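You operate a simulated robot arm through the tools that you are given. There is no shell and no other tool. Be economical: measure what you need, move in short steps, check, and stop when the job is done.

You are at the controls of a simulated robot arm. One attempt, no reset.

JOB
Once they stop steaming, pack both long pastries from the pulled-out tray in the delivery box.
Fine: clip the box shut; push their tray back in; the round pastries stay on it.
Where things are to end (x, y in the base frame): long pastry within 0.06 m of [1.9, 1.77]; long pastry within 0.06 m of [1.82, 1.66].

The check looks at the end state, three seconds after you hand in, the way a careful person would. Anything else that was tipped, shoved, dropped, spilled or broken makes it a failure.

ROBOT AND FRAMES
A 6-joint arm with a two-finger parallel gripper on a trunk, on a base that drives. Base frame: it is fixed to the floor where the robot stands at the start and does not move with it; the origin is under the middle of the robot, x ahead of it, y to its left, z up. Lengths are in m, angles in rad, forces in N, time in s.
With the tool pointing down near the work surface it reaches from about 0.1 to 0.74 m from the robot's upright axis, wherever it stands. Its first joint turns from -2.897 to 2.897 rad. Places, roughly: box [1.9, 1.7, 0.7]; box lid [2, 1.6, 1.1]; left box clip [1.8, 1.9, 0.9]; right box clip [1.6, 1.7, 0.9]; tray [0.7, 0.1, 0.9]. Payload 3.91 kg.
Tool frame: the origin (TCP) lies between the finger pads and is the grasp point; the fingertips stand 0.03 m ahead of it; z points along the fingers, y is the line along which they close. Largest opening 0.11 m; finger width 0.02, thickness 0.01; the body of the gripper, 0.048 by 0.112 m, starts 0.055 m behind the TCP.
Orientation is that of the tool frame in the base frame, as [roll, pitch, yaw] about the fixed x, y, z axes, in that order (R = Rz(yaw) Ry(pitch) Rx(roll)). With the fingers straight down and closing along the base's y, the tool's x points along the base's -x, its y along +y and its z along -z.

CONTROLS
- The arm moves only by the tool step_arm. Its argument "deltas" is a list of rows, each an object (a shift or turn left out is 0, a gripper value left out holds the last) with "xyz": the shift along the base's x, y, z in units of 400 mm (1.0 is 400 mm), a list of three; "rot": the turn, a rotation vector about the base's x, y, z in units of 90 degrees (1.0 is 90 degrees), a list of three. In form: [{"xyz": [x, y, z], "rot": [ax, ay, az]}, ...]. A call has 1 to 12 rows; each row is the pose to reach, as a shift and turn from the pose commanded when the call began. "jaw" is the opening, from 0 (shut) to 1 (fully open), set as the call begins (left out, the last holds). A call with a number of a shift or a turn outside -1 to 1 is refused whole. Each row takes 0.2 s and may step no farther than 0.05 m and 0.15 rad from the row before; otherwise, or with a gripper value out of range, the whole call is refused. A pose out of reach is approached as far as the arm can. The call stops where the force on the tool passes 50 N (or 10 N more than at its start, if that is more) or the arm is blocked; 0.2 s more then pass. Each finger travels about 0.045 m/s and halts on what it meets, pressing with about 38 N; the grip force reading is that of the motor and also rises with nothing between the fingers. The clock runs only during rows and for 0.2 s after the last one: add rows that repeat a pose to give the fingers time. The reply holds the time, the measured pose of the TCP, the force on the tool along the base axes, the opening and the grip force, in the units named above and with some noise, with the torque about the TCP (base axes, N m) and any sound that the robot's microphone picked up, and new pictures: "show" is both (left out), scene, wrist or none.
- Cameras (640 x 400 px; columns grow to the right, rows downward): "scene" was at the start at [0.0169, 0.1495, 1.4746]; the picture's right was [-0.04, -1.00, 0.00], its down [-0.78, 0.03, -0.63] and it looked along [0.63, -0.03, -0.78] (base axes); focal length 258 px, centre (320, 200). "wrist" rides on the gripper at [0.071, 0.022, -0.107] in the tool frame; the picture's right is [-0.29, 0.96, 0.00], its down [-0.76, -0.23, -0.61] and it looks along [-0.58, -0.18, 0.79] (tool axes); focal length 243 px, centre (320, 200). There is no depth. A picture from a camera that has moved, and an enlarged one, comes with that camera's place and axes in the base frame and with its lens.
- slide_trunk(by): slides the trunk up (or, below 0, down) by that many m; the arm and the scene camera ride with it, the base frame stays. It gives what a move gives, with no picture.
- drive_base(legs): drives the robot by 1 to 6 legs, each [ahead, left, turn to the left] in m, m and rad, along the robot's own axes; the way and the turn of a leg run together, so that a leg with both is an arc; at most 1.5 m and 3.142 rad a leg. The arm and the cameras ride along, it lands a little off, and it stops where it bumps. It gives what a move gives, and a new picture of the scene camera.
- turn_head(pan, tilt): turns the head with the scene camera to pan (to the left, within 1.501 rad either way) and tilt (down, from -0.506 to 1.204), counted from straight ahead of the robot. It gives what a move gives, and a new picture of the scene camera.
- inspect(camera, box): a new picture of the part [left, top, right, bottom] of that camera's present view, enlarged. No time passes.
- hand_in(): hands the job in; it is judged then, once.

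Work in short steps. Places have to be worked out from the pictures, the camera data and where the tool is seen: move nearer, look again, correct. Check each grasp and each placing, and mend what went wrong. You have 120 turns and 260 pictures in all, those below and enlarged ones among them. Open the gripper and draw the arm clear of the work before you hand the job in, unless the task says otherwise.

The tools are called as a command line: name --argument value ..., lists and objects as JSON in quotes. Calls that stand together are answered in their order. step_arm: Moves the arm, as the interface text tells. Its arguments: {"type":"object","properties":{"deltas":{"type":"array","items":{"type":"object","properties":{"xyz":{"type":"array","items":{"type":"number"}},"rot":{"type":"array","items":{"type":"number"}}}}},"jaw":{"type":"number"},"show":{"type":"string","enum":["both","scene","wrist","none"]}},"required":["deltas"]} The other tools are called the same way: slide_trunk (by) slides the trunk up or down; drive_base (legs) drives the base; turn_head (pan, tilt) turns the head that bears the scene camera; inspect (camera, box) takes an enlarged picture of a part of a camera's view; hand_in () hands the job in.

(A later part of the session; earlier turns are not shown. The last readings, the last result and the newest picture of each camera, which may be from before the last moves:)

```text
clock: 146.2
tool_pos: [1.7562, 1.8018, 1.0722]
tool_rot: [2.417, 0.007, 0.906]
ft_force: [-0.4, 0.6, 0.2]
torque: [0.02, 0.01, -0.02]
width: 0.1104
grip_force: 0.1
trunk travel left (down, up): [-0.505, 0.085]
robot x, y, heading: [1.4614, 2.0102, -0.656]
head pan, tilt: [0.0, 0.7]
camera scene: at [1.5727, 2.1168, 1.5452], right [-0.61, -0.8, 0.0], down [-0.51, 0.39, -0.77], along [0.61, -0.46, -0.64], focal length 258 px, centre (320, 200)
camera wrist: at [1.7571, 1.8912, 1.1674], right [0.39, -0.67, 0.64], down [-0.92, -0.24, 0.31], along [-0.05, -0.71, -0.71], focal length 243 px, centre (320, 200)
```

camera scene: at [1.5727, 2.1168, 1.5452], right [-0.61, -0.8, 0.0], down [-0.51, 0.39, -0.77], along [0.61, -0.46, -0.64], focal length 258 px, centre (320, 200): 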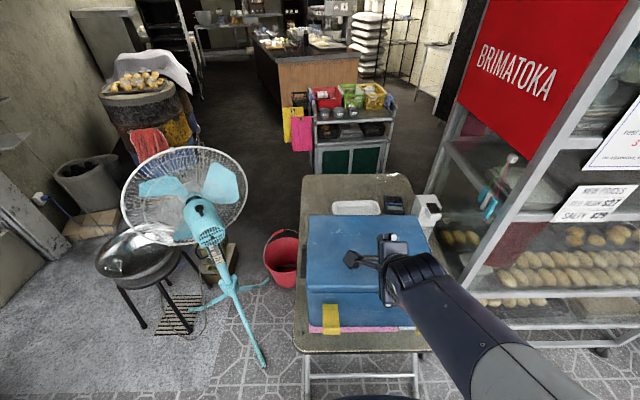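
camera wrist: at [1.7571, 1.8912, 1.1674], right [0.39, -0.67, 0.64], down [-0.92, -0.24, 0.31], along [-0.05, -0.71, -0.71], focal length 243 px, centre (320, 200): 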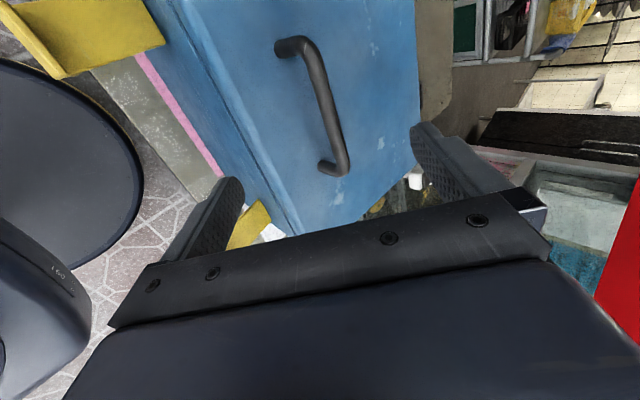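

The lid is closed. I straighten the tool, rise clear, and look closely at the clips.

step_arm --deltas '[{"xyz": [0, 0, 0.06], "rot": [0.056, 0.072, 0]}, {"xyz": [0, 0, 0.12], "rot": [0.112, 0.144, 0]}, {"xyz": [0, 0, 0.18], "rot": [0.168, 0.216, 0]}, {"xyz": [0, 0, 0.22], "rot": [0.224, 0.288, 0]}, {"xyz": [0, 0, 0.25], "rot": [0.28, 0.36, 0]}, {"xyz": [0, 0, 0.25], "rot": [0.28, 0.36, 0]}]' --show "none"

drive_base --legs '[[-0.15, 0, 0]]'

inspect --camera "scene" --box '[280, 160, 460, 330]'

inspect --camera "wrist" --box '[0, 0, 640, 400]'

```text
clock: 147.6
tool_pos: [1.7571, 1.8017, 1.1722]
tool_rot: [3.133, 0.008, 0.911]
ft_force: [1.0, 0.0, 0.2]
torque: [0.04, -0.02, 0.01]
width: 0.1099
grip_force: 0.0
trunk travel left (down, up): [-0.505, 0.085]
robot x, y, heading: [1.4613, 2.0118, -0.654]
head pan, tilt: [0.0, 0.7]
```

```text
clock: 148.9
tool_pos: [1.6354, 1.8978, 1.1717]
tool_rot: [3.131, 0.009, 0.913]
ft_force: [0.5, 0.0, 0.7]
torque: [-0.06, 0.01, 0.0]
width: 0.1101
grip_force: 0.1
trunk travel left (down, up): [-0.505, 0.085]
robot x, y, heading: [1.3389, 2.1044, -0.65]
head pan, tilt: [0.0, 0.7]
camera scene: at [1.4495, 2.2107, 1.5452], right [-0.61, -0.8, 0.0], down [-0.51, 0.39, -0.77], along [0.61, -0.46, -0.64], focal length 258 px, centre (320, 200)
```

scene: 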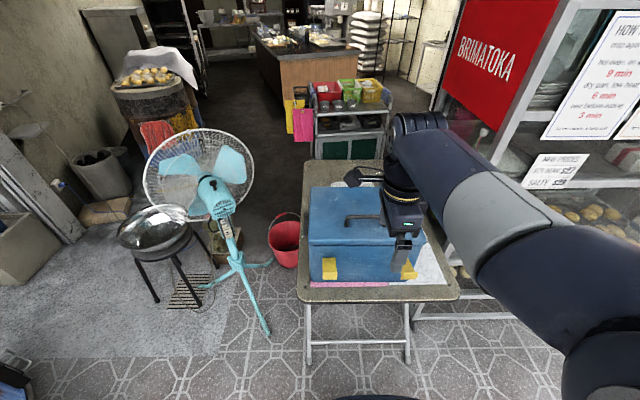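

```text
2.35 times, centred on (370, 245) of scene
camera zoom: at [1.4495, 2.2107, 1.5452], right [-0.61, -0.8, 0.0], down [-0.51, 0.39, -0.77], along [0.61, -0.46, -0.64], focal length 607 px, centre (202, 94)
```

zoom: 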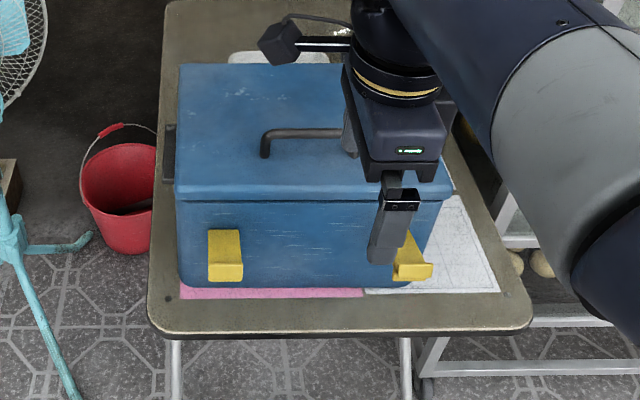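

```text
1.00 times, centred on (320, 200) of wrist (not enlarged: the box is as wide or as high as the picture)
camera zoom: at [1.6949, 1.9393, 1.2796], right [0.58, -0.82, 0.01], down [-0.65, -0.45, 0.61], along [-0.49, -0.36, -0.79], focal length 243 px, centre (320, 200)
```

zoom: 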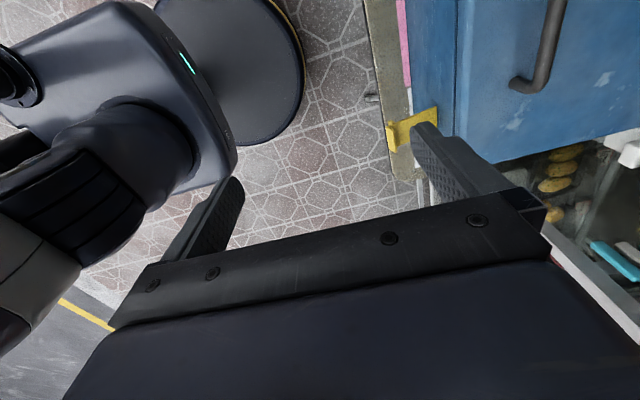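

I zoom on both clips to understand how they fold.

inspect --camera "wrist" --box '[350, 80, 470, 180]'

inspect --camera "scene" --box '[300, 240, 430, 300]'

```text
4.00 times, centred on (410, 130) of wrist
camera zoom: at [1.6949, 1.9393, 1.2796], right [0.58, -0.82, 0.01], down [-0.65, -0.45, 0.61], along [-0.49, -0.36, -0.79], focal length 970 px, centre (-40, 480)
```

zoom: 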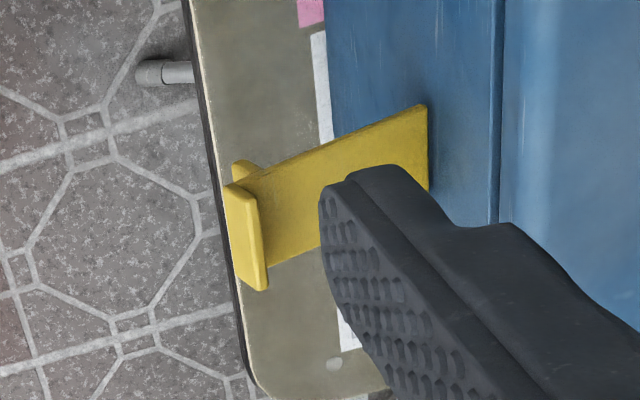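

```text
4.92 times, centred on (365, 270) of scene
camera zoom: at [1.4495, 2.2107, 1.5452], right [-0.61, -0.8, 0.0], down [-0.51, 0.39, -0.77], along [0.61, -0.46, -0.64], focal length 1270 px, centre (98, -145)
```

zoom: 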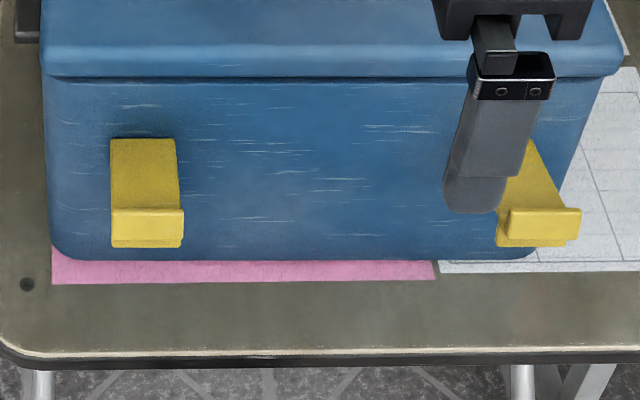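

The clips are plates hinged low on the front wall (z ≈ 0.89) that stick out and must swing up onto the lid. I back off, return the tool yaw, and will push them up from below with a near-horizontal tool.

drive_base --legs '[[-0.26, 0, 0]]'

step_arm --deltas '[{"rot": [0, 0, 0.084]}, {"rot": [0, 0, 0.168]}, {"rot": [0, 0, 0.252]}, {"rot": [0, 0, 0.336]}, {"rot": [0, 0, 0.42]}, {"rot": [0, 0, 0.504]}, {"rot": [0, 0, 0.588]}, {"rot": [0, 0, 0.672]}, {"rot": [0, 0, 0.756]}, {"rot": [0, 0, 0.84]}, {"rot": [0, 0, 0.92]}, {"rot": [0, 0, 1.0]}]' --jaw 0 --show "none"

slide_trunk --by -0.13

```text
clock: 150.8
tool_pos: [1.4257, 2.0548, 1.1719]
tool_rot: [3.13, 0.01, 0.904]
ft_force: [-0.8, -0.3, -0.2]
torque: [-0.02, -0.01, 0.01]
width: 0.1099
grip_force: 0.2
trunk travel left (down, up): [-0.505, 0.085]
robot x, y, heading: [1.1298, 2.264, -0.659]
head pan, tilt: [0.0, 0.7]
camera scene: at [1.241, 2.3702, 1.5452], right [-0.61, -0.79, 0.0], down [-0.51, 0.39, -0.77], along [0.61, -0.47, -0.64], focal length 258 px, centre (320, 200)
```

scene: 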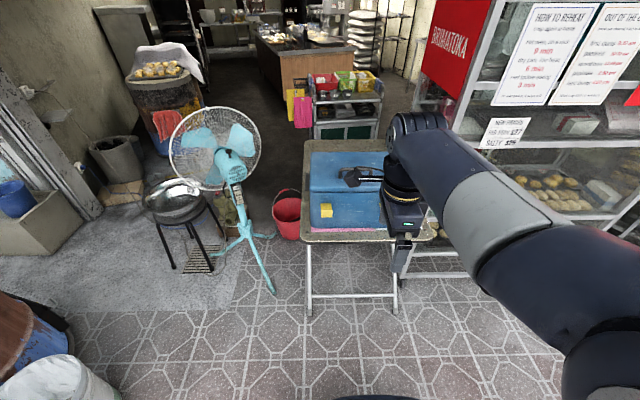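

```text
clock: 153.4
tool_pos: [1.4242, 2.0547, 1.1723]
tool_rot: [3.132, 0.009, 2.479]
ft_force: [0.0, -0.8, 0.1]
torque: [0.0, 0.02, 0.01]
width: 0.0
grip_force: 37.0
trunk travel left (down, up): [-0.505, 0.085]
robot x, y, heading: [1.1281, 2.2645, -0.654]
head pan, tilt: [0.0, 0.7]
```

```text
clock: 155.0
tool_pos: [1.4231, 2.0545, 1.0429]
tool_rot: [3.13, 0.01, 2.477]
ft_force: [-0.8, -0.4, 0.0]
torque: [0.03, 0.05, -0.01]
width: 0.0001
grip_force: 38.1
trunk travel left (down, up): [-0.375, 0.215]
robot x, y, heading: [1.1264, 2.2706, -0.654]
head pan, tilt: [0.0, 0.7]
```

I pitch the tool to near-horizontal (75°) while moving to stand off in front of the left clip.

step_arm --deltas '[{"xyz": [0.071, -0.017, -0.02], "rot": [-0.0511, -0.0658, 0]}, {"xyz": [0.142, -0.034, -0.05], "rot": [-0.1022, -0.1316, 0]}, {"xyz": [0.213, -0.051, -0.09], "rot": [-0.1533, -0.1974, 0]}, {"xyz": [0.284, -0.068, -0.14], "rot": [-0.2044, -0.2632, 0]}, {"xyz": [0.355, -0.085, -0.2], "rot": [-0.2555, -0.329, 0]}, {"xyz": [0.426, -0.102, -0.26], "rot": [-0.3066, -0.3948, 0]}, {"xyz": [0.497, -0.119, -0.32], "rot": [-0.3577, -0.4606, 0]}, {"xyz": [0.568, -0.136, -0.38], "rot": [-0.4088, -0.5264, 0]}, {"xyz": [0.639, -0.153, -0.43], "rot": [-0.4599, -0.5922, 0]}, {"xyz": [0.711, -0.169, -0.47], "rot": [-0.511, -0.658, 0]}, {"xyz": [0.711, -0.169, -0.47], "rot": [-0.511, -0.658, 0]}]'

```text
clock: 157.4
tool_pos: [1.7079, 1.9895, 0.853]
tool_rot: [3.111, 1.318, 2.462]
ft_force: [-0.4, -0.1, -0.6]
torque: [0.03, 0.01, 0.01]
width: 0.0
grip_force: 37.4
trunk travel left (down, up): [-0.375, 0.215]
robot x, y, heading: [1.1273, 2.264, -0.655]
head pan, tilt: [0.0, 0.7]
camera scene: at [1.2415, 2.37, 1.4151], right [-0.61, -0.79, 0.0], down [-0.51, 0.39, -0.76], along [0.61, -0.47, -0.64], focal length 258 px, centre (320, 200)
camera wrist: at [1.6241, 2.0791, 0.8112], right [0.64, 0.72, 0.29], down [-0.46, 0.05, 0.89], along [0.62, -0.7, 0.36], focal length 243 px, centre (320, 200)
```

scene: 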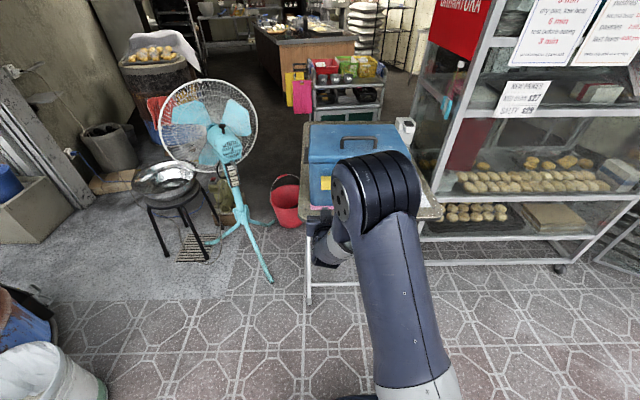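
wrist: 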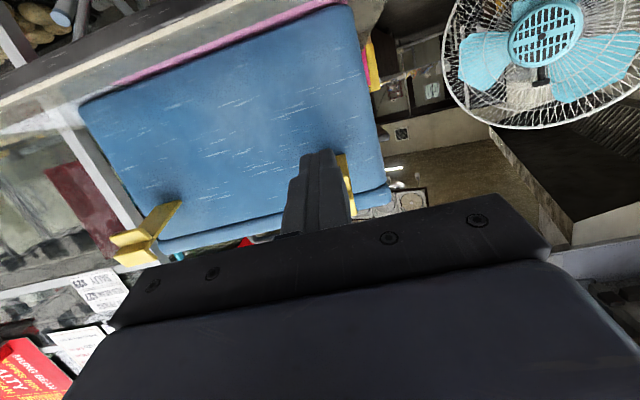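

The tool reached near-horizontal. I zoom on both clips from this low view.

inspect --camera "wrist" --box '[80, 160, 220, 280]'

inspect --camera "wrist" --box '[270, 120, 410, 240]'

inspect --camera "scene" --box '[290, 120, 440, 260]'

```text
3.33 times, centred on (150, 220) of wrist
camera zoom: at [1.6241, 2.0791, 0.8112], right [0.64, 0.72, 0.29], down [-0.46, 0.05, 0.89], along [0.62, -0.7, 0.36], focal length 809 px, centre (887, 133)
```

zoom: 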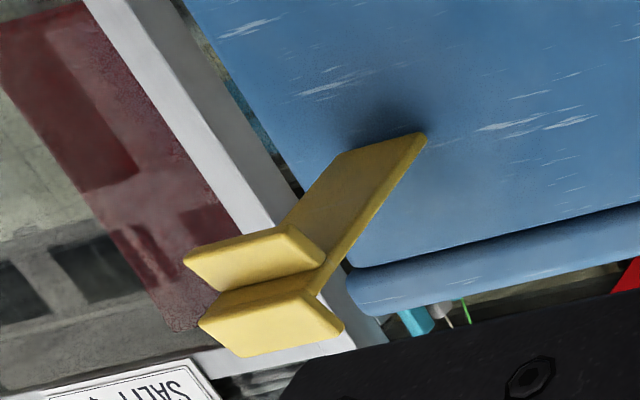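

```text
3.33 times, centred on (340, 180) of wrist
camera zoom: at [1.6241, 2.0791, 0.8112], right [0.64, 0.72, 0.29], down [-0.46, 0.05, 0.89], along [0.62, -0.7, 0.36], focal length 809 px, centre (253, 267)
```

zoom: 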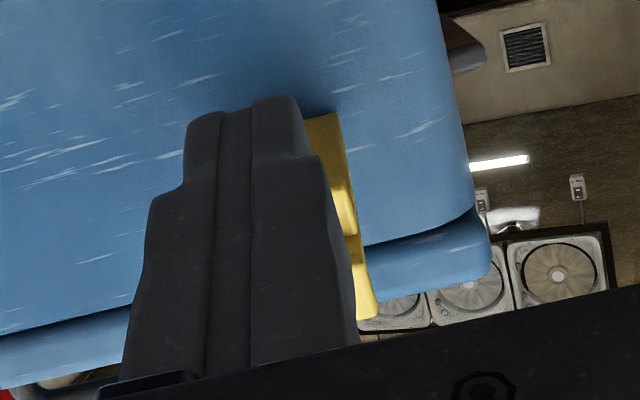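

```text
2.86 times, centred on (365, 190) of scene
camera zoom: at [1.2415, 2.37, 1.4151], right [-0.61, -0.79, 0.0], down [-0.51, 0.39, -0.76], along [0.61, -0.47, -0.64], focal length 737 px, centre (191, 229)
```

zoom: 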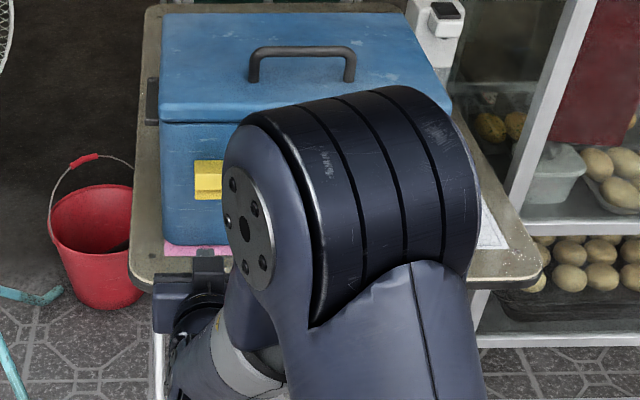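

The clips are plates with a hook lip above and a tab below. I lower 1.5 cm and slide the fingertip under the left plate.

step_arm --deltas '[{"xyz": [0, 0, -0.0375]}, {"xyz": [0.065, -0.05, -0.0375]}, {"xyz": [0.13, -0.1, -0.0375]}, {"xyz": [0.1975, -0.1533, -0.0375]}, {"xyz": [0.1975, -0.1533, -0.0375]}]'

```text
clock: 158.6
tool_pos: [1.7853, 1.9252, 0.8387]
tool_rot: [3.112, 1.316, 2.461]
ft_force: [0.1, 0.6, -0.7]
torque: [0.01, 0.0, -0.01]
width: 0.0
grip_force: 37.8
trunk travel left (down, up): [-0.375, 0.215]
robot x, y, heading: [1.1261, 2.2654, -0.653]
head pan, tilt: [0.0, 0.7]
camera scene: at [1.2414, 2.3699, 1.4152], right [-0.61, -0.79, 0.0], down [-0.51, 0.39, -0.76], along [0.61, -0.47, -0.64], focal length 258 px, centre (320, 200)
camera wrist: at [1.7019, 2.0153, 0.7977], right [0.64, 0.71, 0.29], down [-0.46, 0.05, 0.89], along [0.62, -0.7, 0.36], focal length 243 px, centre (320, 200)
```

scene: 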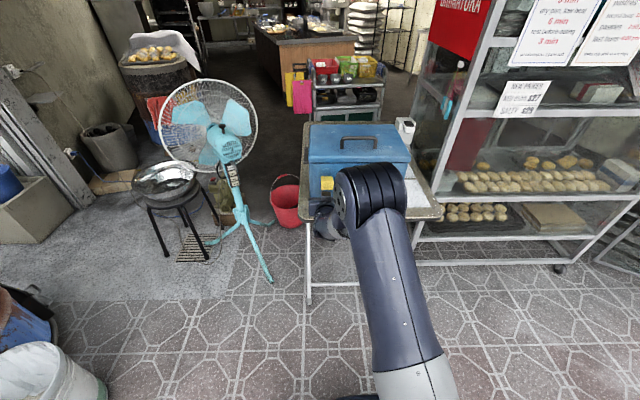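
wrist: 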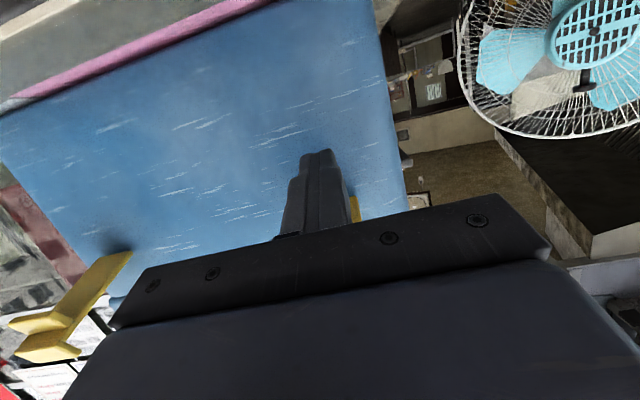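

The tip is under the plate. I lift to swing the clip upward.

step_arm --deltas '[{"xyz": [0, 0, 0.05]}, {"xyz": [0, 0, 0.1]}, {"xyz": [0, 0, 0.15]}, {"xyz": [0, 0, 0.19]}, {"xyz": [0, 0, 0.19]}]'

```text
clock: 159.8
tool_pos: [1.7864, 1.9248, 0.9161]
tool_rot: [3.113, 1.318, 2.462]
ft_force: [-0.2, 0.0, -0.3]
torque: [0.02, 0.03, -0.01]
width: 0.0003
grip_force: 37.9
trunk travel left (down, up): [-0.375, 0.215]
robot x, y, heading: [1.1276, 2.2641, -0.655]
head pan, tilt: [0.0, 0.7]
camera scene: at [1.2413, 2.37, 1.4152], right [-0.61, -0.79, 0.0], down [-0.51, 0.39, -0.76], along [0.61, -0.47, -0.64], focal length 258 px, centre (320, 200)
camera wrist: at [1.7039, 2.0148, 0.8752], right [0.64, 0.71, 0.29], down [-0.46, 0.05, 0.89], along [0.62, -0.7, 0.36], focal length 243 px, centre (320, 200)
```

scene: 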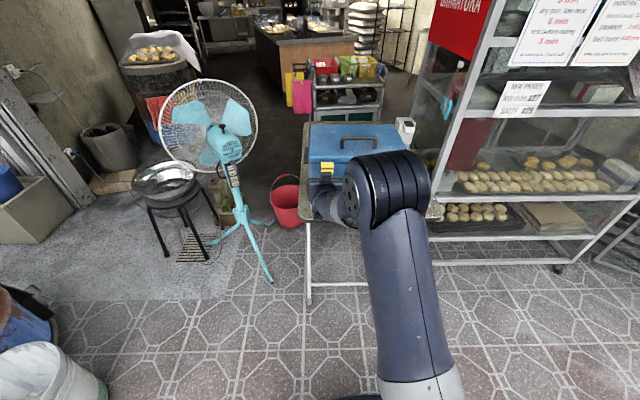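
wrist: 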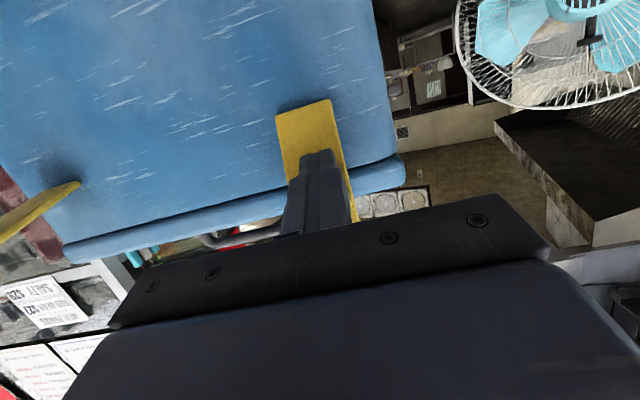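

The clip is swinging up. I continue upward and inward to press it against the lid.

step_arm --deltas '[{"xyz": [0.01, -0.008, 0.025]}, {"xyz": [0.03, -0.023, 0.04]}, {"xyz": [0.05, -0.038, 0.045]}, {"xyz": [0.07, -0.053, 0.045]}, {"xyz": [0.07, -0.053, 0.045]}]'

```text
clock: 161.0
tool_pos: [1.8175, 1.9051, 0.9347]
tool_rot: [3.114, 1.319, 2.463]
ft_force: [-1.3, 2.7, 0.5]
torque: [-0.04, 0.01, 0.04]
width: 0.0002
grip_force: 37.7
trunk travel left (down, up): [-0.375, 0.215]
robot x, y, heading: [1.1262, 2.2661, -0.654]
head pan, tilt: [0.0, 0.7]
camera scene: at [1.2411, 2.3703, 1.4152], right [-0.61, -0.79, 0.0], down [-0.51, 0.39, -0.77], along [0.61, -0.47, -0.64], focal length 258 px, centre (320, 200)
camera wrist: at [1.7335, 1.9949, 0.8934], right [0.64, 0.72, 0.29], down [-0.46, 0.05, 0.89], along [0.62, -0.7, 0.36], focal length 243 px, centre (320, 200)
```

scene: 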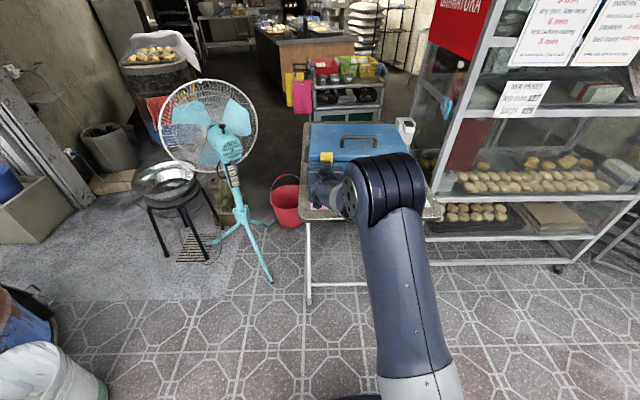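
wrist: 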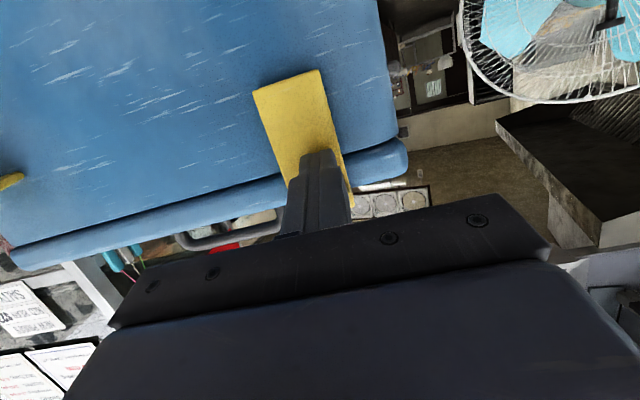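

The clip is nearly upright; light contact. I push further in until it seats.

step_arm --deltas '[{"xyz": [0.01, -0.008, 0.005]}, {"xyz": [0.02, -0.016, 0.005]}, {"xyz": [0.03, -0.023, 0.005]}, {"xyz": [0.04, -0.031, 0.005]}]'

inspect --camera "scene" --box '[290, 100, 440, 220]'

```text
clock: 162.0
tool_pos: [1.833, 1.8922, 0.9361]
tool_rot: [3.114, 1.317, 2.462]
ft_force: [-1.8, 4.6, 0.4]
torque: [-0.05, 0.0, 0.03]
width: 0.0
grip_force: 38.0
trunk travel left (down, up): [-0.375, 0.215]
robot x, y, heading: [1.1278, 2.2659, -0.654]
head pan, tilt: [0.0, 0.7]
camera scene: at [1.241, 2.3704, 1.4152], right [-0.61, -0.79, 0.0], down [-0.51, 0.39, -0.77], along [0.61, -0.47, -0.64], focal length 258 px, centre (320, 200)
camera wrist: at [1.749, 1.9817, 0.8948], right [0.64, 0.71, 0.29], down [-0.46, 0.05, 0.89], along [0.62, -0.7, 0.36], focal length 243 px, centre (320, 200)
```

scene: 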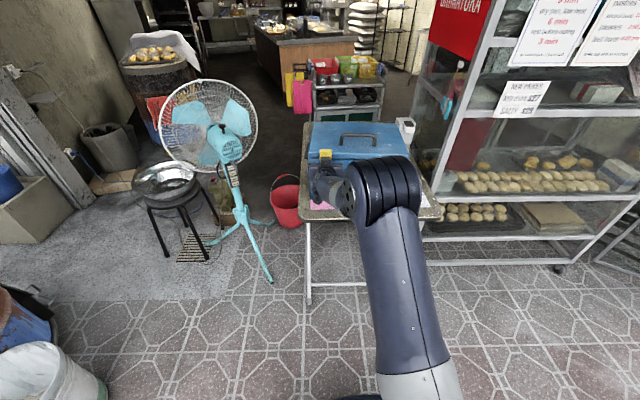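
wrist: 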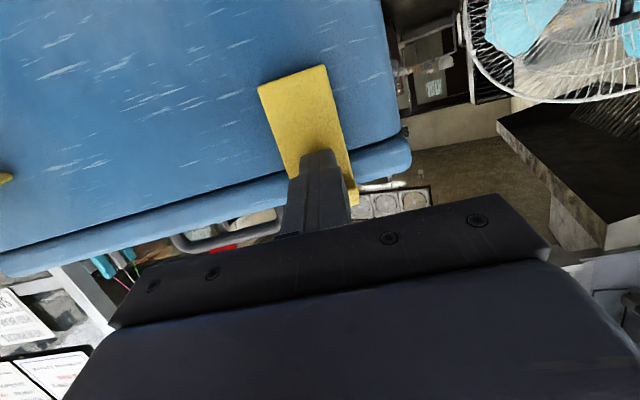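

```text
3.33 times, centred on (365, 160) of scene
camera zoom: at [1.241, 2.3704, 1.4152], right [-0.61, -0.79, 0.0], down [-0.51, 0.39, -0.77], along [0.61, -0.47, -0.64], focal length 860 px, centre (170, 333)
```

zoom: 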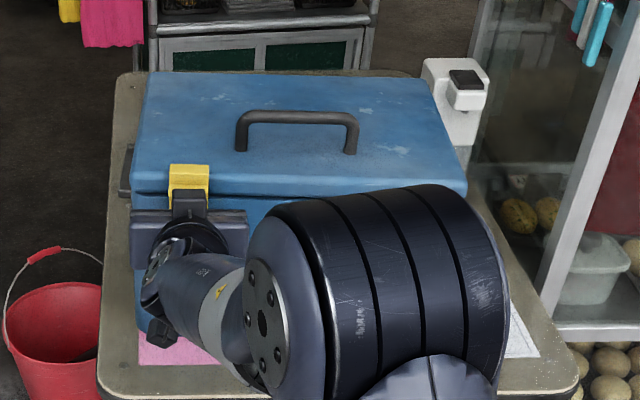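

The box appears to have slid back ~2 cm under the push, so I stop pushing and withdraw to look at the clip.

step_arm --deltas '[{"xyz": [-0.07, 0.054, 0]}, {"xyz": [-0.16, 0.124, 0]}, {"xyz": [-0.25, 0.194, -0.02]}, {"xyz": [-0.25, 0.194, -0.02]}]'

inspect --camera "scene" --box '[295, 110, 395, 210]'

inspect --camera "wrist" --box '[200, 60, 440, 240]'

```text
clock: 163.0
tool_pos: [1.732, 1.9722, 0.9274]
tool_rot: [3.11, 1.32, 2.459]
ft_force: [0.0, -1.0, 0.2]
torque: [-0.01, 0.0, -0.03]
width: 0.0003
grip_force: 38.3
trunk travel left (down, up): [-0.375, 0.215]
robot x, y, heading: [1.1289, 2.2653, -0.657]
head pan, tilt: [0.0, 0.7]
camera scene: at [1.2411, 2.3701, 1.4152], right [-0.61, -0.79, 0.0], down [-0.51, 0.39, -0.77], along [0.61, -0.47, -0.64], focal length 258 px, centre (320, 200)
camera wrist: at [1.6494, 2.0617, 0.8868], right [0.64, 0.71, 0.29], down [-0.46, 0.05, 0.89], along [0.62, -0.7, 0.36], focal length 243 px, centre (320, 200)
```

scene: 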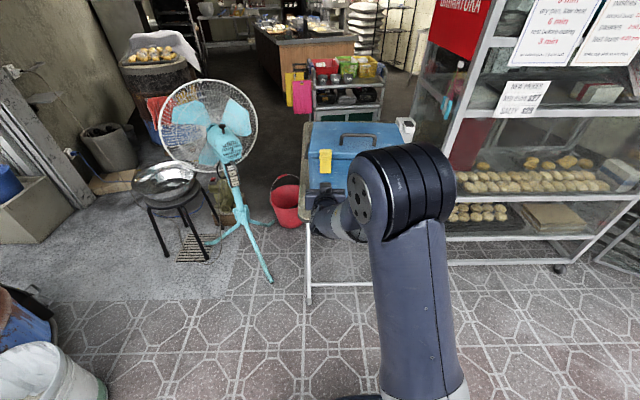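
wrist: 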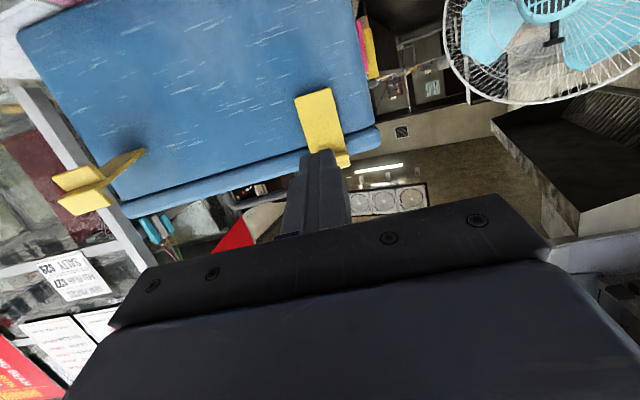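

```text
4.00 times, centred on (345, 160) of scene
camera zoom: at [1.2411, 2.3701, 1.4152], right [-0.61, -0.79, 0.0], down [-0.51, 0.39, -0.77], along [0.61, -0.47, -0.64], focal length 1032 px, centre (220, 360)
```

zoom: 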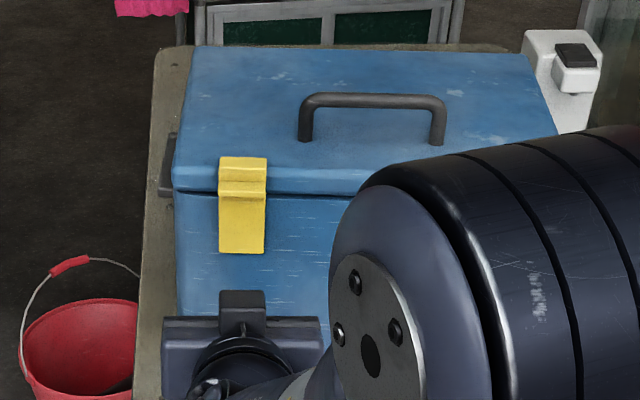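

```text
2.22 times, centred on (320, 150) of wrist
camera zoom: at [1.6494, 2.0617, 0.8868], right [0.64, 0.71, 0.29], down [-0.46, 0.05, 0.89], along [0.62, -0.7, 0.36], focal length 539 px, centre (320, 311)
```

zoom: 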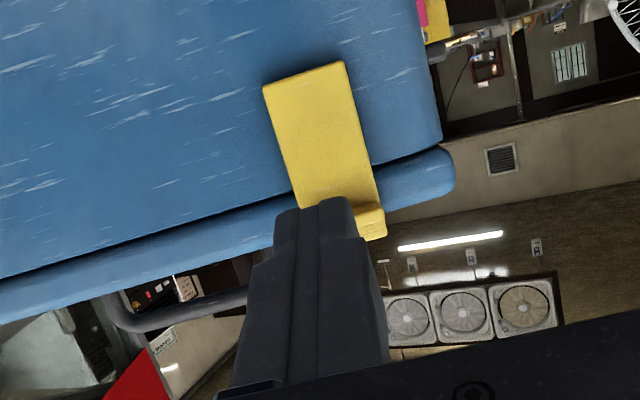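

The left clip stands upright with its hook over the lid. I move the tool across to stand off in front of the right clip.

step_arm --deltas '[{"xyz": [-0.079, 0.061, 0]}, {"xyz": [-0.15, -0.03, -0.04]}, {"xyz": [-0.222, -0.122, -0.08]}, {"xyz": [-0.293, -0.215, -0.12]}, {"xyz": [-0.365, -0.307, -0.17]}, {"xyz": [-0.436, -0.399, -0.223]}, {"xyz": [-0.436, -0.399, -0.223]}]'

inspect --camera "scene" --box '[290, 100, 440, 220]'

```text
refused: row 5 steps farther than a row can; nothing moved
```

```text
3.33 times, centred on (365, 160) of scene
camera zoom: at [1.2411, 2.3701, 1.4152], right [-0.61, -0.79, 0.0], down [-0.51, 0.39, -0.77], along [0.61, -0.47, -0.64], focal length 860 px, centre (170, 333)
```

zoom: 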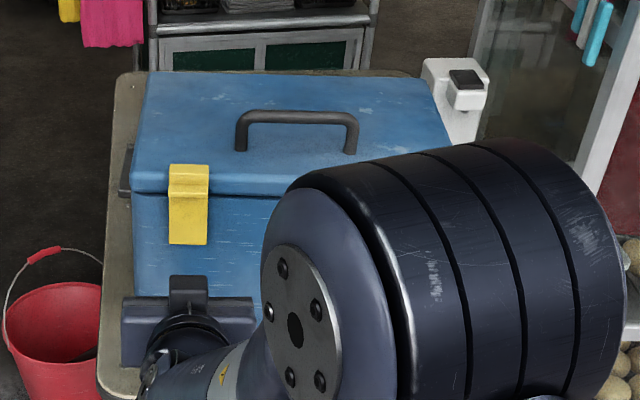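

The step was a hair too long; I repeat with more rows.

step_arm --deltas '[{"xyz": [-0.079, 0.061, 0]}, {"xyz": [-0.14, -0.016, -0.035]}, {"xyz": [-0.2, -0.093, -0.07]}, {"xyz": [-0.26, -0.17, -0.105]}, {"xyz": [-0.32, -0.247, -0.14]}, {"xyz": [-0.38, -0.324, -0.18]}, {"xyz": [-0.436, -0.399, -0.223]}, {"xyz": [-0.436, -0.399, -0.223]}]'

inspect --camera "scene" --box '[290, 100, 440, 220]'

inspect --camera "wrist" --box '[200, 60, 440, 240]'

```text
clock: 164.8
tool_pos: [1.6429, 1.9079, 0.8553]
tool_rot: [3.107, 1.307, 2.368]
ft_force: [0.2, 0.3, -0.3]
torque: [-0.01, 0.02, -0.02]
width: 0.0
grip_force: 37.8
out of reach, approached as far as the arm can: row 3, 4, 5, 6, 7, 8
trunk travel left (down, up): [-0.375, 0.215]
robot x, y, heading: [1.1269, 2.2679, -0.656]
head pan, tilt: [0.0, 0.7]
camera scene: at [1.2413, 2.3699, 1.4152], right [-0.61, -0.79, 0.0], down [-0.51, 0.39, -0.76], along [0.61, -0.47, -0.64], focal length 258 px, centre (320, 200)
camera wrist: at [1.5675, 2.0054, 0.8141], right [0.7, 0.66, 0.29], down [-0.45, 0.09, 0.89], along [0.56, -0.75, 0.35], focal length 243 px, centre (320, 200)
```

scene: 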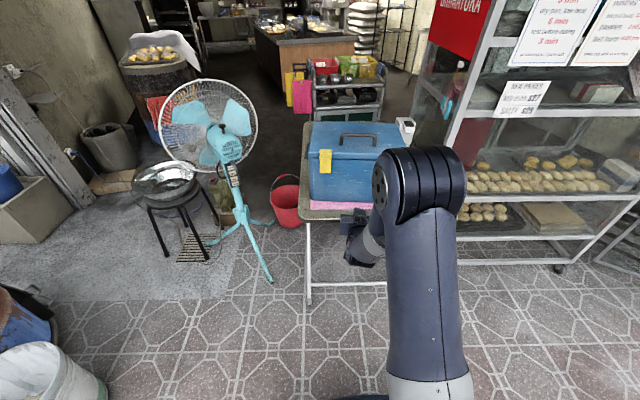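
wrist: 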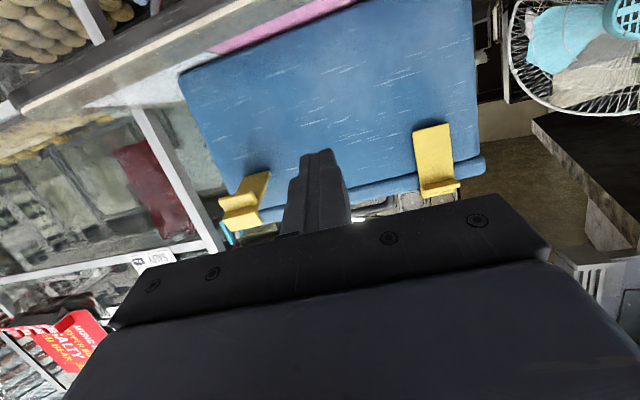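

```text
3.33 times, centred on (365, 160) of scene
camera zoom: at [1.2413, 2.3699, 1.4152], right [-0.61, -0.79, 0.0], down [-0.51, 0.39, -0.76], along [0.61, -0.47, -0.64], focal length 860 px, centre (170, 333)
```

zoom: 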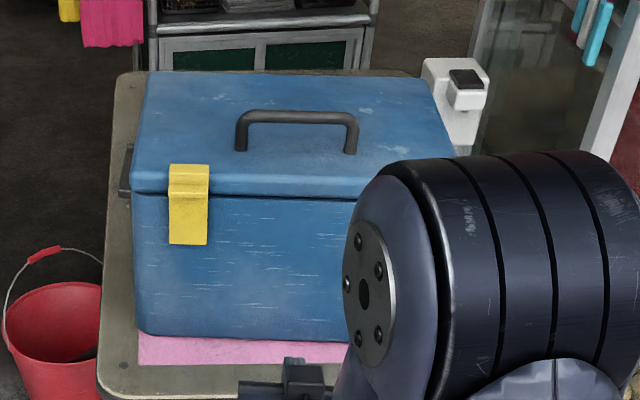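

```text
2.22 times, centred on (320, 150) of wrist
camera zoom: at [1.5675, 2.0054, 0.8141], right [0.7, 0.66, 0.29], down [-0.45, 0.09, 0.89], along [0.56, -0.75, 0.35], focal length 539 px, centre (320, 311)
```

zoom: 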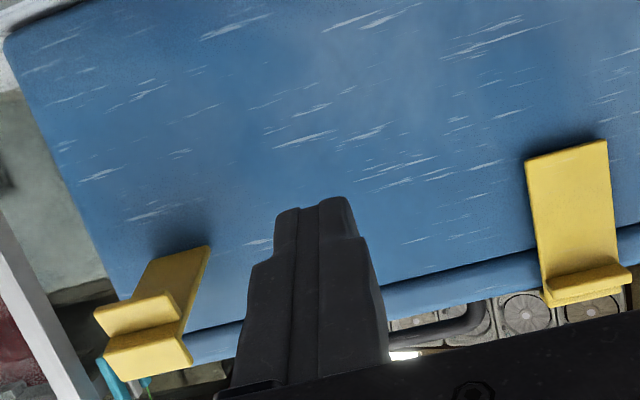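

The arm is at a joint limit here, so I shift the base 0.21 m to its right to repeat the left-side geometry.

drive_base --legs '[[0, -0.21, 0]]'

```text
clock: 166.4
tool_pos: [1.5133, 1.7412, 0.8544]
tool_rot: [3.108, 1.306, 2.371]
ft_force: [0.6, 0.8, 0.7]
torque: [0.0, 0.01, -0.01]
width: 0.0
grip_force: 37.2
trunk travel left (down, up): [-0.375, 0.215]
robot x, y, heading: [0.9982, 2.095, -0.661]
head pan, tilt: [0.0, 0.7]
camera scene: at [1.1124, 2.2028, 1.4151], right [-0.61, -0.79, 0.0], down [-0.51, 0.39, -0.76], along [0.6, -0.47, -0.64], focal length 258 px, centre (320, 200)
```

scene: 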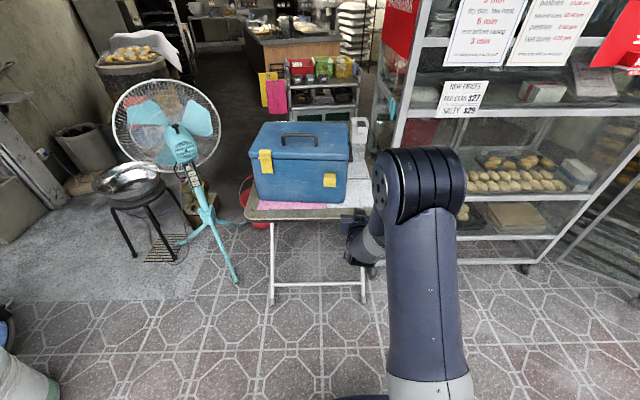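

A clear view of the box now. I zoom in to measure its current pose and the right clip.

inspect --camera "scene" --box '[230, 105, 390, 225]'

```text
3.33 times, centred on (310, 165) of scene
camera zoom: at [1.1124, 2.2028, 1.4151], right [-0.61, -0.79, 0.0], down [-0.51, 0.39, -0.76], along [0.6, -0.47, -0.64], focal length 860 px, centre (353, 317)
```

zoom: 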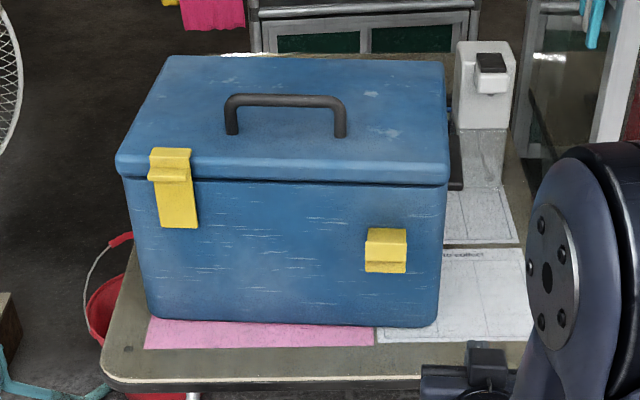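

The box has slid about 4 cm back and turned slightly; I'll pull it back by its handle after clipping. The clips hinge at z ≈ 0.865. I align in front of the right clip, lower.

step_arm --deltas '[{"xyz": [0.064, 0.04, -0.03], "rot": [0, 0, 0.02]}, {"xyz": [0.128, 0.08, -0.06], "rot": [0, 0, 0.04]}, {"xyz": [0.192, 0.12, -0.09], "rot": [0, 0, 0.058]}, {"xyz": [0.192, 0.12, -0.09], "rot": [0, 0, 0.058]}]'

```text
clock: 167.4
tool_pos: [1.5903, 1.7871, 0.8171]
tool_rot: [3.106, 1.309, 2.458]
ft_force: [0.2, -0.6, -0.1]
torque: [0.01, 0.01, 0.04]
width: 0.0
grip_force: 37.8
trunk travel left (down, up): [-0.375, 0.215]
robot x, y, heading: [0.9937, 2.097, -0.662]
head pan, tilt: [0.0, 0.7]
camera scene: at [1.1125, 2.2027, 1.4151], right [-0.61, -0.79, 0.0], down [-0.51, 0.39, -0.76], along [0.6, -0.47, -0.64], focal length 258 px, centre (320, 200)
camera wrist: at [1.5069, 1.8769, 0.7785], right [0.64, 0.72, 0.29], down [-0.45, 0.05, 0.89], along [0.62, -0.7, 0.35], focal length 243 px, centre (320, 200)
```

scene: 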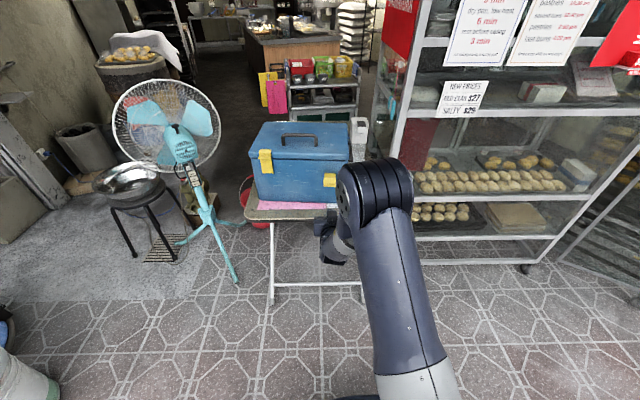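
wrist: 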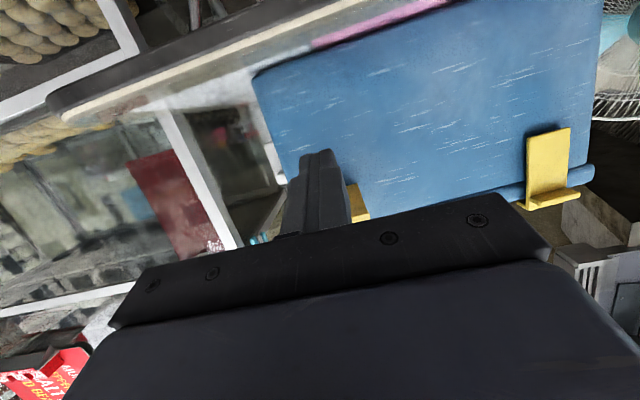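

The clip lies slightly to the left of the finger line; I shift 1 cm left and slide under the plate.

step_arm --deltas '[{"xyz": [0.08, -0.053, 0]}, {"xyz": [0.16, -0.107, 0]}, {"xyz": [0.24, -0.16, 0]}, {"xyz": [0.24, -0.16, 0]}]'

```text
clock: 168.4
tool_pos: [1.6872, 1.7244, 0.8168]
tool_rot: [3.108, 1.307, 2.462]
ft_force: [-0.1, -1.1, 0.4]
torque: [0.02, 0.0, 0.04]
width: 0.0
grip_force: 37.8
trunk travel left (down, up): [-0.375, 0.215]
robot x, y, heading: [0.9948, 2.0971, -0.659]
head pan, tilt: [0.0, 0.7]
camera scene: at [1.1125, 2.2026, 1.4152], right [-0.61, -0.79, 0.0], down [-0.51, 0.39, -0.76], along [0.6, -0.47, -0.64], focal length 258 px, centre (320, 200)
camera wrist: at [1.6029, 1.8146, 0.7772], right [0.64, 0.72, 0.29], down [-0.45, 0.04, 0.89], along [0.62, -0.7, 0.35], focal length 243 px, centre (320, 200)
```

scene: 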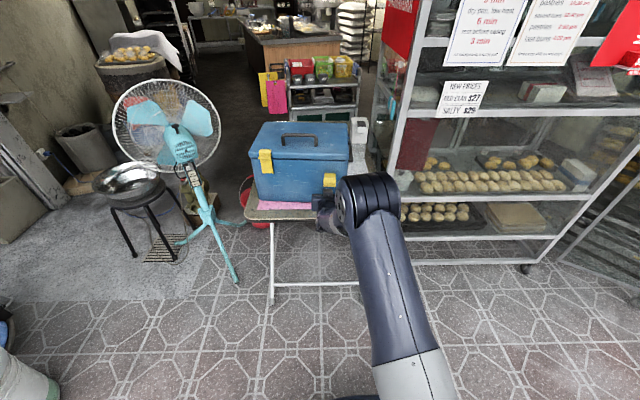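
wrist: 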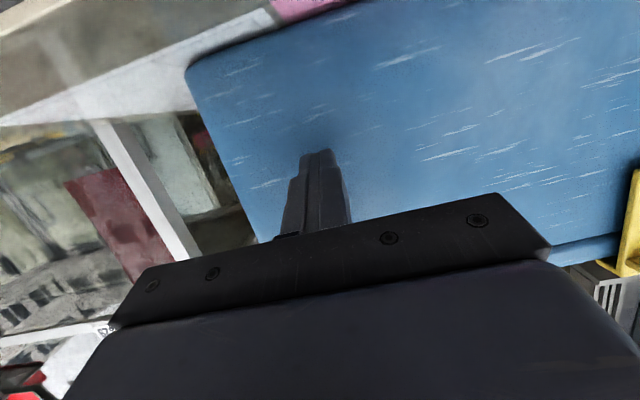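

In position under the plate. I lift 0.125 m straight up to swing it well past 60°.

step_arm --deltas '[{"xyz": [0, 0, 0.08]}, {"xyz": [0, 0, 0.15]}, {"xyz": [0, 0, 0.21]}, {"xyz": [0, 0, 0.26]}, {"xyz": [0, 0, 0.31]}, {"xyz": [0, 0, 0.31]}]'

inspect --camera "scene" --box '[230, 105, 390, 225]'

```text
clock: 169.8
tool_pos: [1.6858, 1.7223, 0.9402]
tool_rot: [3.109, 1.306, 2.463]
ft_force: [0.4, -0.4, -7.7]
torque: [0.11, 0.09, 0.09]
width: 0.0003
grip_force: 37.6
trunk travel left (down, up): [-0.375, 0.215]
robot x, y, heading: [0.9975, 2.0961, -0.662]
head pan, tilt: [0.0, 0.7]
camera scene: at [1.1131, 2.2023, 1.415], right [-0.61, -0.79, 0.0], down [-0.51, 0.39, -0.76], along [0.6, -0.47, -0.64], focal length 258 px, centre (320, 200)
camera wrist: at [1.6022, 1.8121, 0.9018], right [0.64, 0.72, 0.29], down [-0.45, 0.04, 0.89], along [0.62, -0.7, 0.35], focal length 243 px, centre (320, 200)
```

scene: 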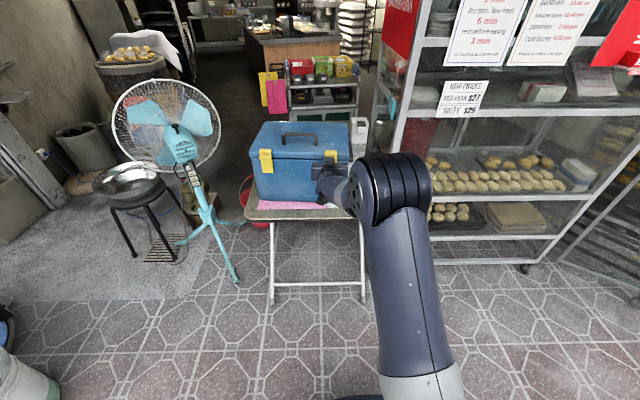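
wrist: 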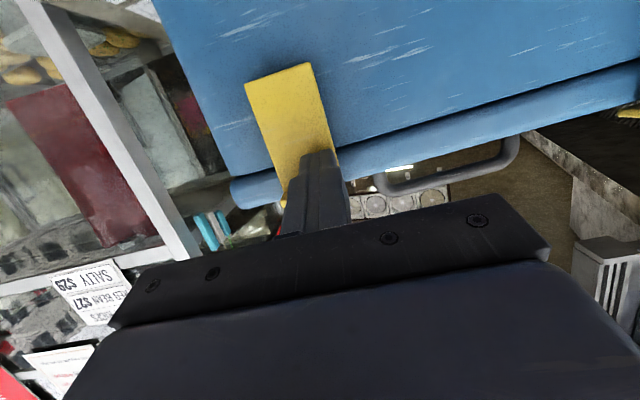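

```text
3.33 times, centred on (310, 165) of scene
camera zoom: at [1.1131, 2.2023, 1.415], right [-0.61, -0.79, 0.0], down [-0.51, 0.39, -0.76], along [0.6, -0.47, -0.64], focal length 860 px, centre (353, 317)
```

zoom: 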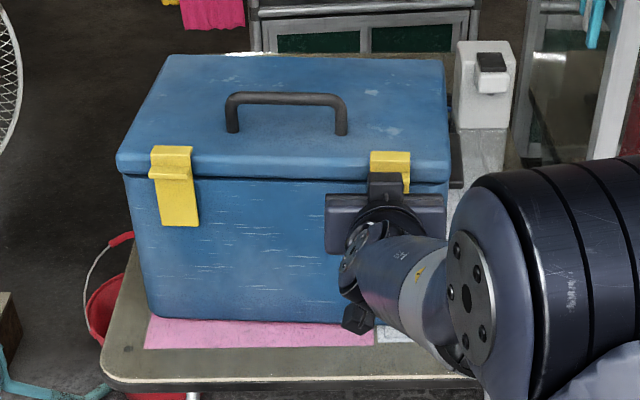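

Nearly upright; the 8 N is the tip against the tab. I lower 8 mm and push gently inward.

step_arm --deltas '[{"xyz": [0, 0, -0.02]}, {"xyz": [0.02, -0.016, -0.02]}, {"xyz": [0.035, -0.028, -0.02]}, {"xyz": [0.035, -0.028, -0.02]}]' --show "wrist"

inspect --camera "scene" --box '[230, 105, 390, 225]'

```text
clock: 170.8
tool_pos: [1.6991, 1.7122, 0.9349]
tool_rot: [3.108, 1.309, 2.46]
ft_force: [-2.6, 2.3, 1.4]
torque: [-0.05, -0.02, 0.0]
width: 0.0
grip_force: 37.9
trunk travel left (down, up): [-0.375, 0.215]
robot x, y, heading: [0.9977, 2.0976, -0.659]
head pan, tilt: [0.0, 0.7]
camera wrist: at [1.6157, 1.8029, 0.8942], right [0.64, 0.72, 0.29], down [-0.45, 0.05, 0.89], along [0.62, -0.7, 0.35], focal length 243 px, centre (320, 200)
```

wrist: 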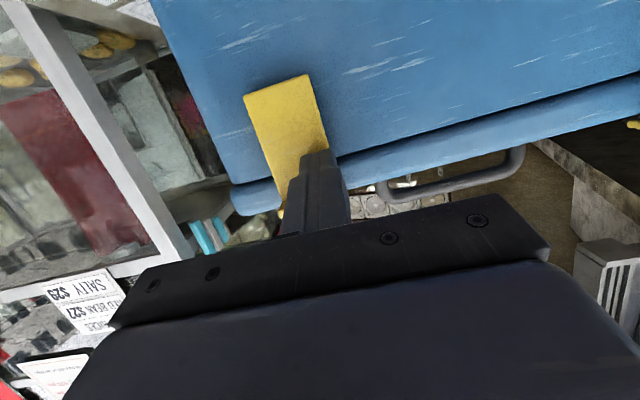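

```text
3.33 times, centred on (310, 165) of scene
camera zoom: at [1.1119, 2.2029, 1.4152], right [-0.61, -0.79, 0.0], down [-0.51, 0.39, -0.77], along [0.61, -0.47, -0.64], focal length 860 px, centre (353, 317)
```

zoom: 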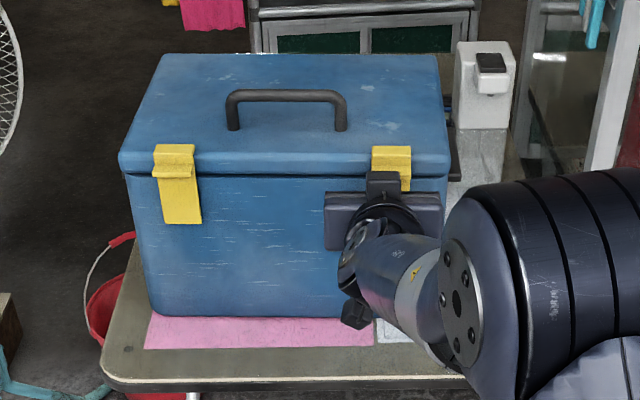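

The box shifts a little at ~3.5 N. I withdraw and check whether the right clip is seated.

step_arm --deltas '[{"xyz": [-0.07, 0.054, 0]}, {"xyz": [-0.16, 0.124, 0]}, {"xyz": [-0.25, 0.194, -0.02]}, {"xyz": [-0.25, 0.194, -0.02]}]'

inspect --camera "scene" --box '[230, 105, 390, 225]'

inspect --camera "wrist" --box '[200, 60, 440, 240]'

```text
clock: 171.8
tool_pos: [1.6002, 1.7927, 0.9268]
tool_rot: [3.105, 1.31, 2.46]
ft_force: [-0.5, -0.7, 0.5]
torque: [-0.01, 0.03, -0.01]
width: 0.0
grip_force: 37.8
trunk travel left (down, up): [-0.375, 0.215]
robot x, y, heading: [0.9981, 2.096, -0.664]
head pan, tilt: [0.0, 0.7]
camera scene: at [1.1122, 2.2028, 1.4152], right [-0.61, -0.79, 0.0], down [-0.51, 0.39, -0.77], along [0.6, -0.47, -0.64], focal length 258 px, centre (320, 200)
camera wrist: at [1.5172, 1.8837, 0.8865], right [0.64, 0.72, 0.29], down [-0.46, 0.05, 0.89], along [0.62, -0.7, 0.35], focal length 243 px, centre (320, 200)
```

scene: 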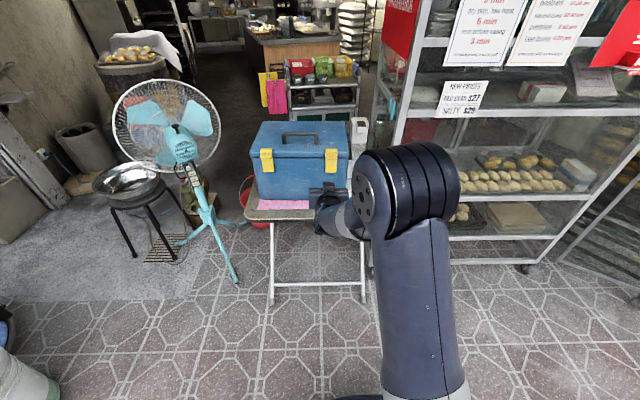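
wrist: 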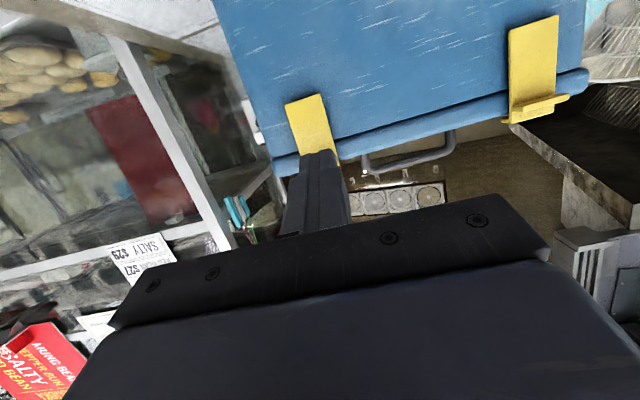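

```text
3.33 times, centred on (310, 165) of scene
camera zoom: at [1.1122, 2.2028, 1.4152], right [-0.61, -0.79, 0.0], down [-0.51, 0.39, -0.77], along [0.6, -0.47, -0.64], focal length 860 px, centre (353, 317)
```

zoom: 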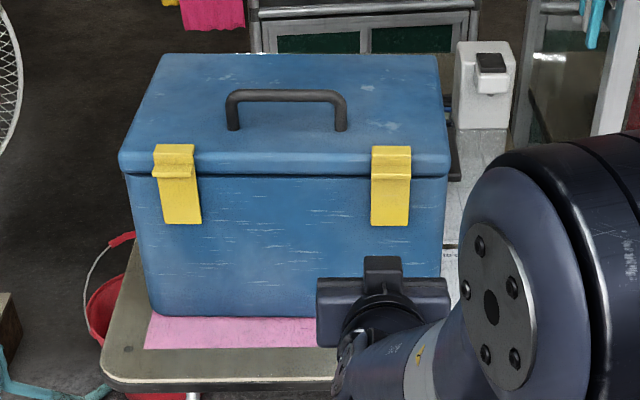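

```text
2.22 times, centred on (320, 150) of wrist
camera zoom: at [1.5172, 1.8837, 0.8865], right [0.64, 0.72, 0.29], down [-0.46, 0.05, 0.89], along [0.62, -0.7, 0.35], focal length 539 px, centre (320, 311)
```

zoom: 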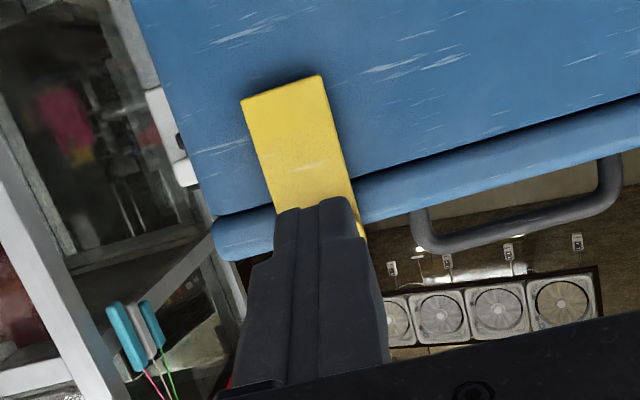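

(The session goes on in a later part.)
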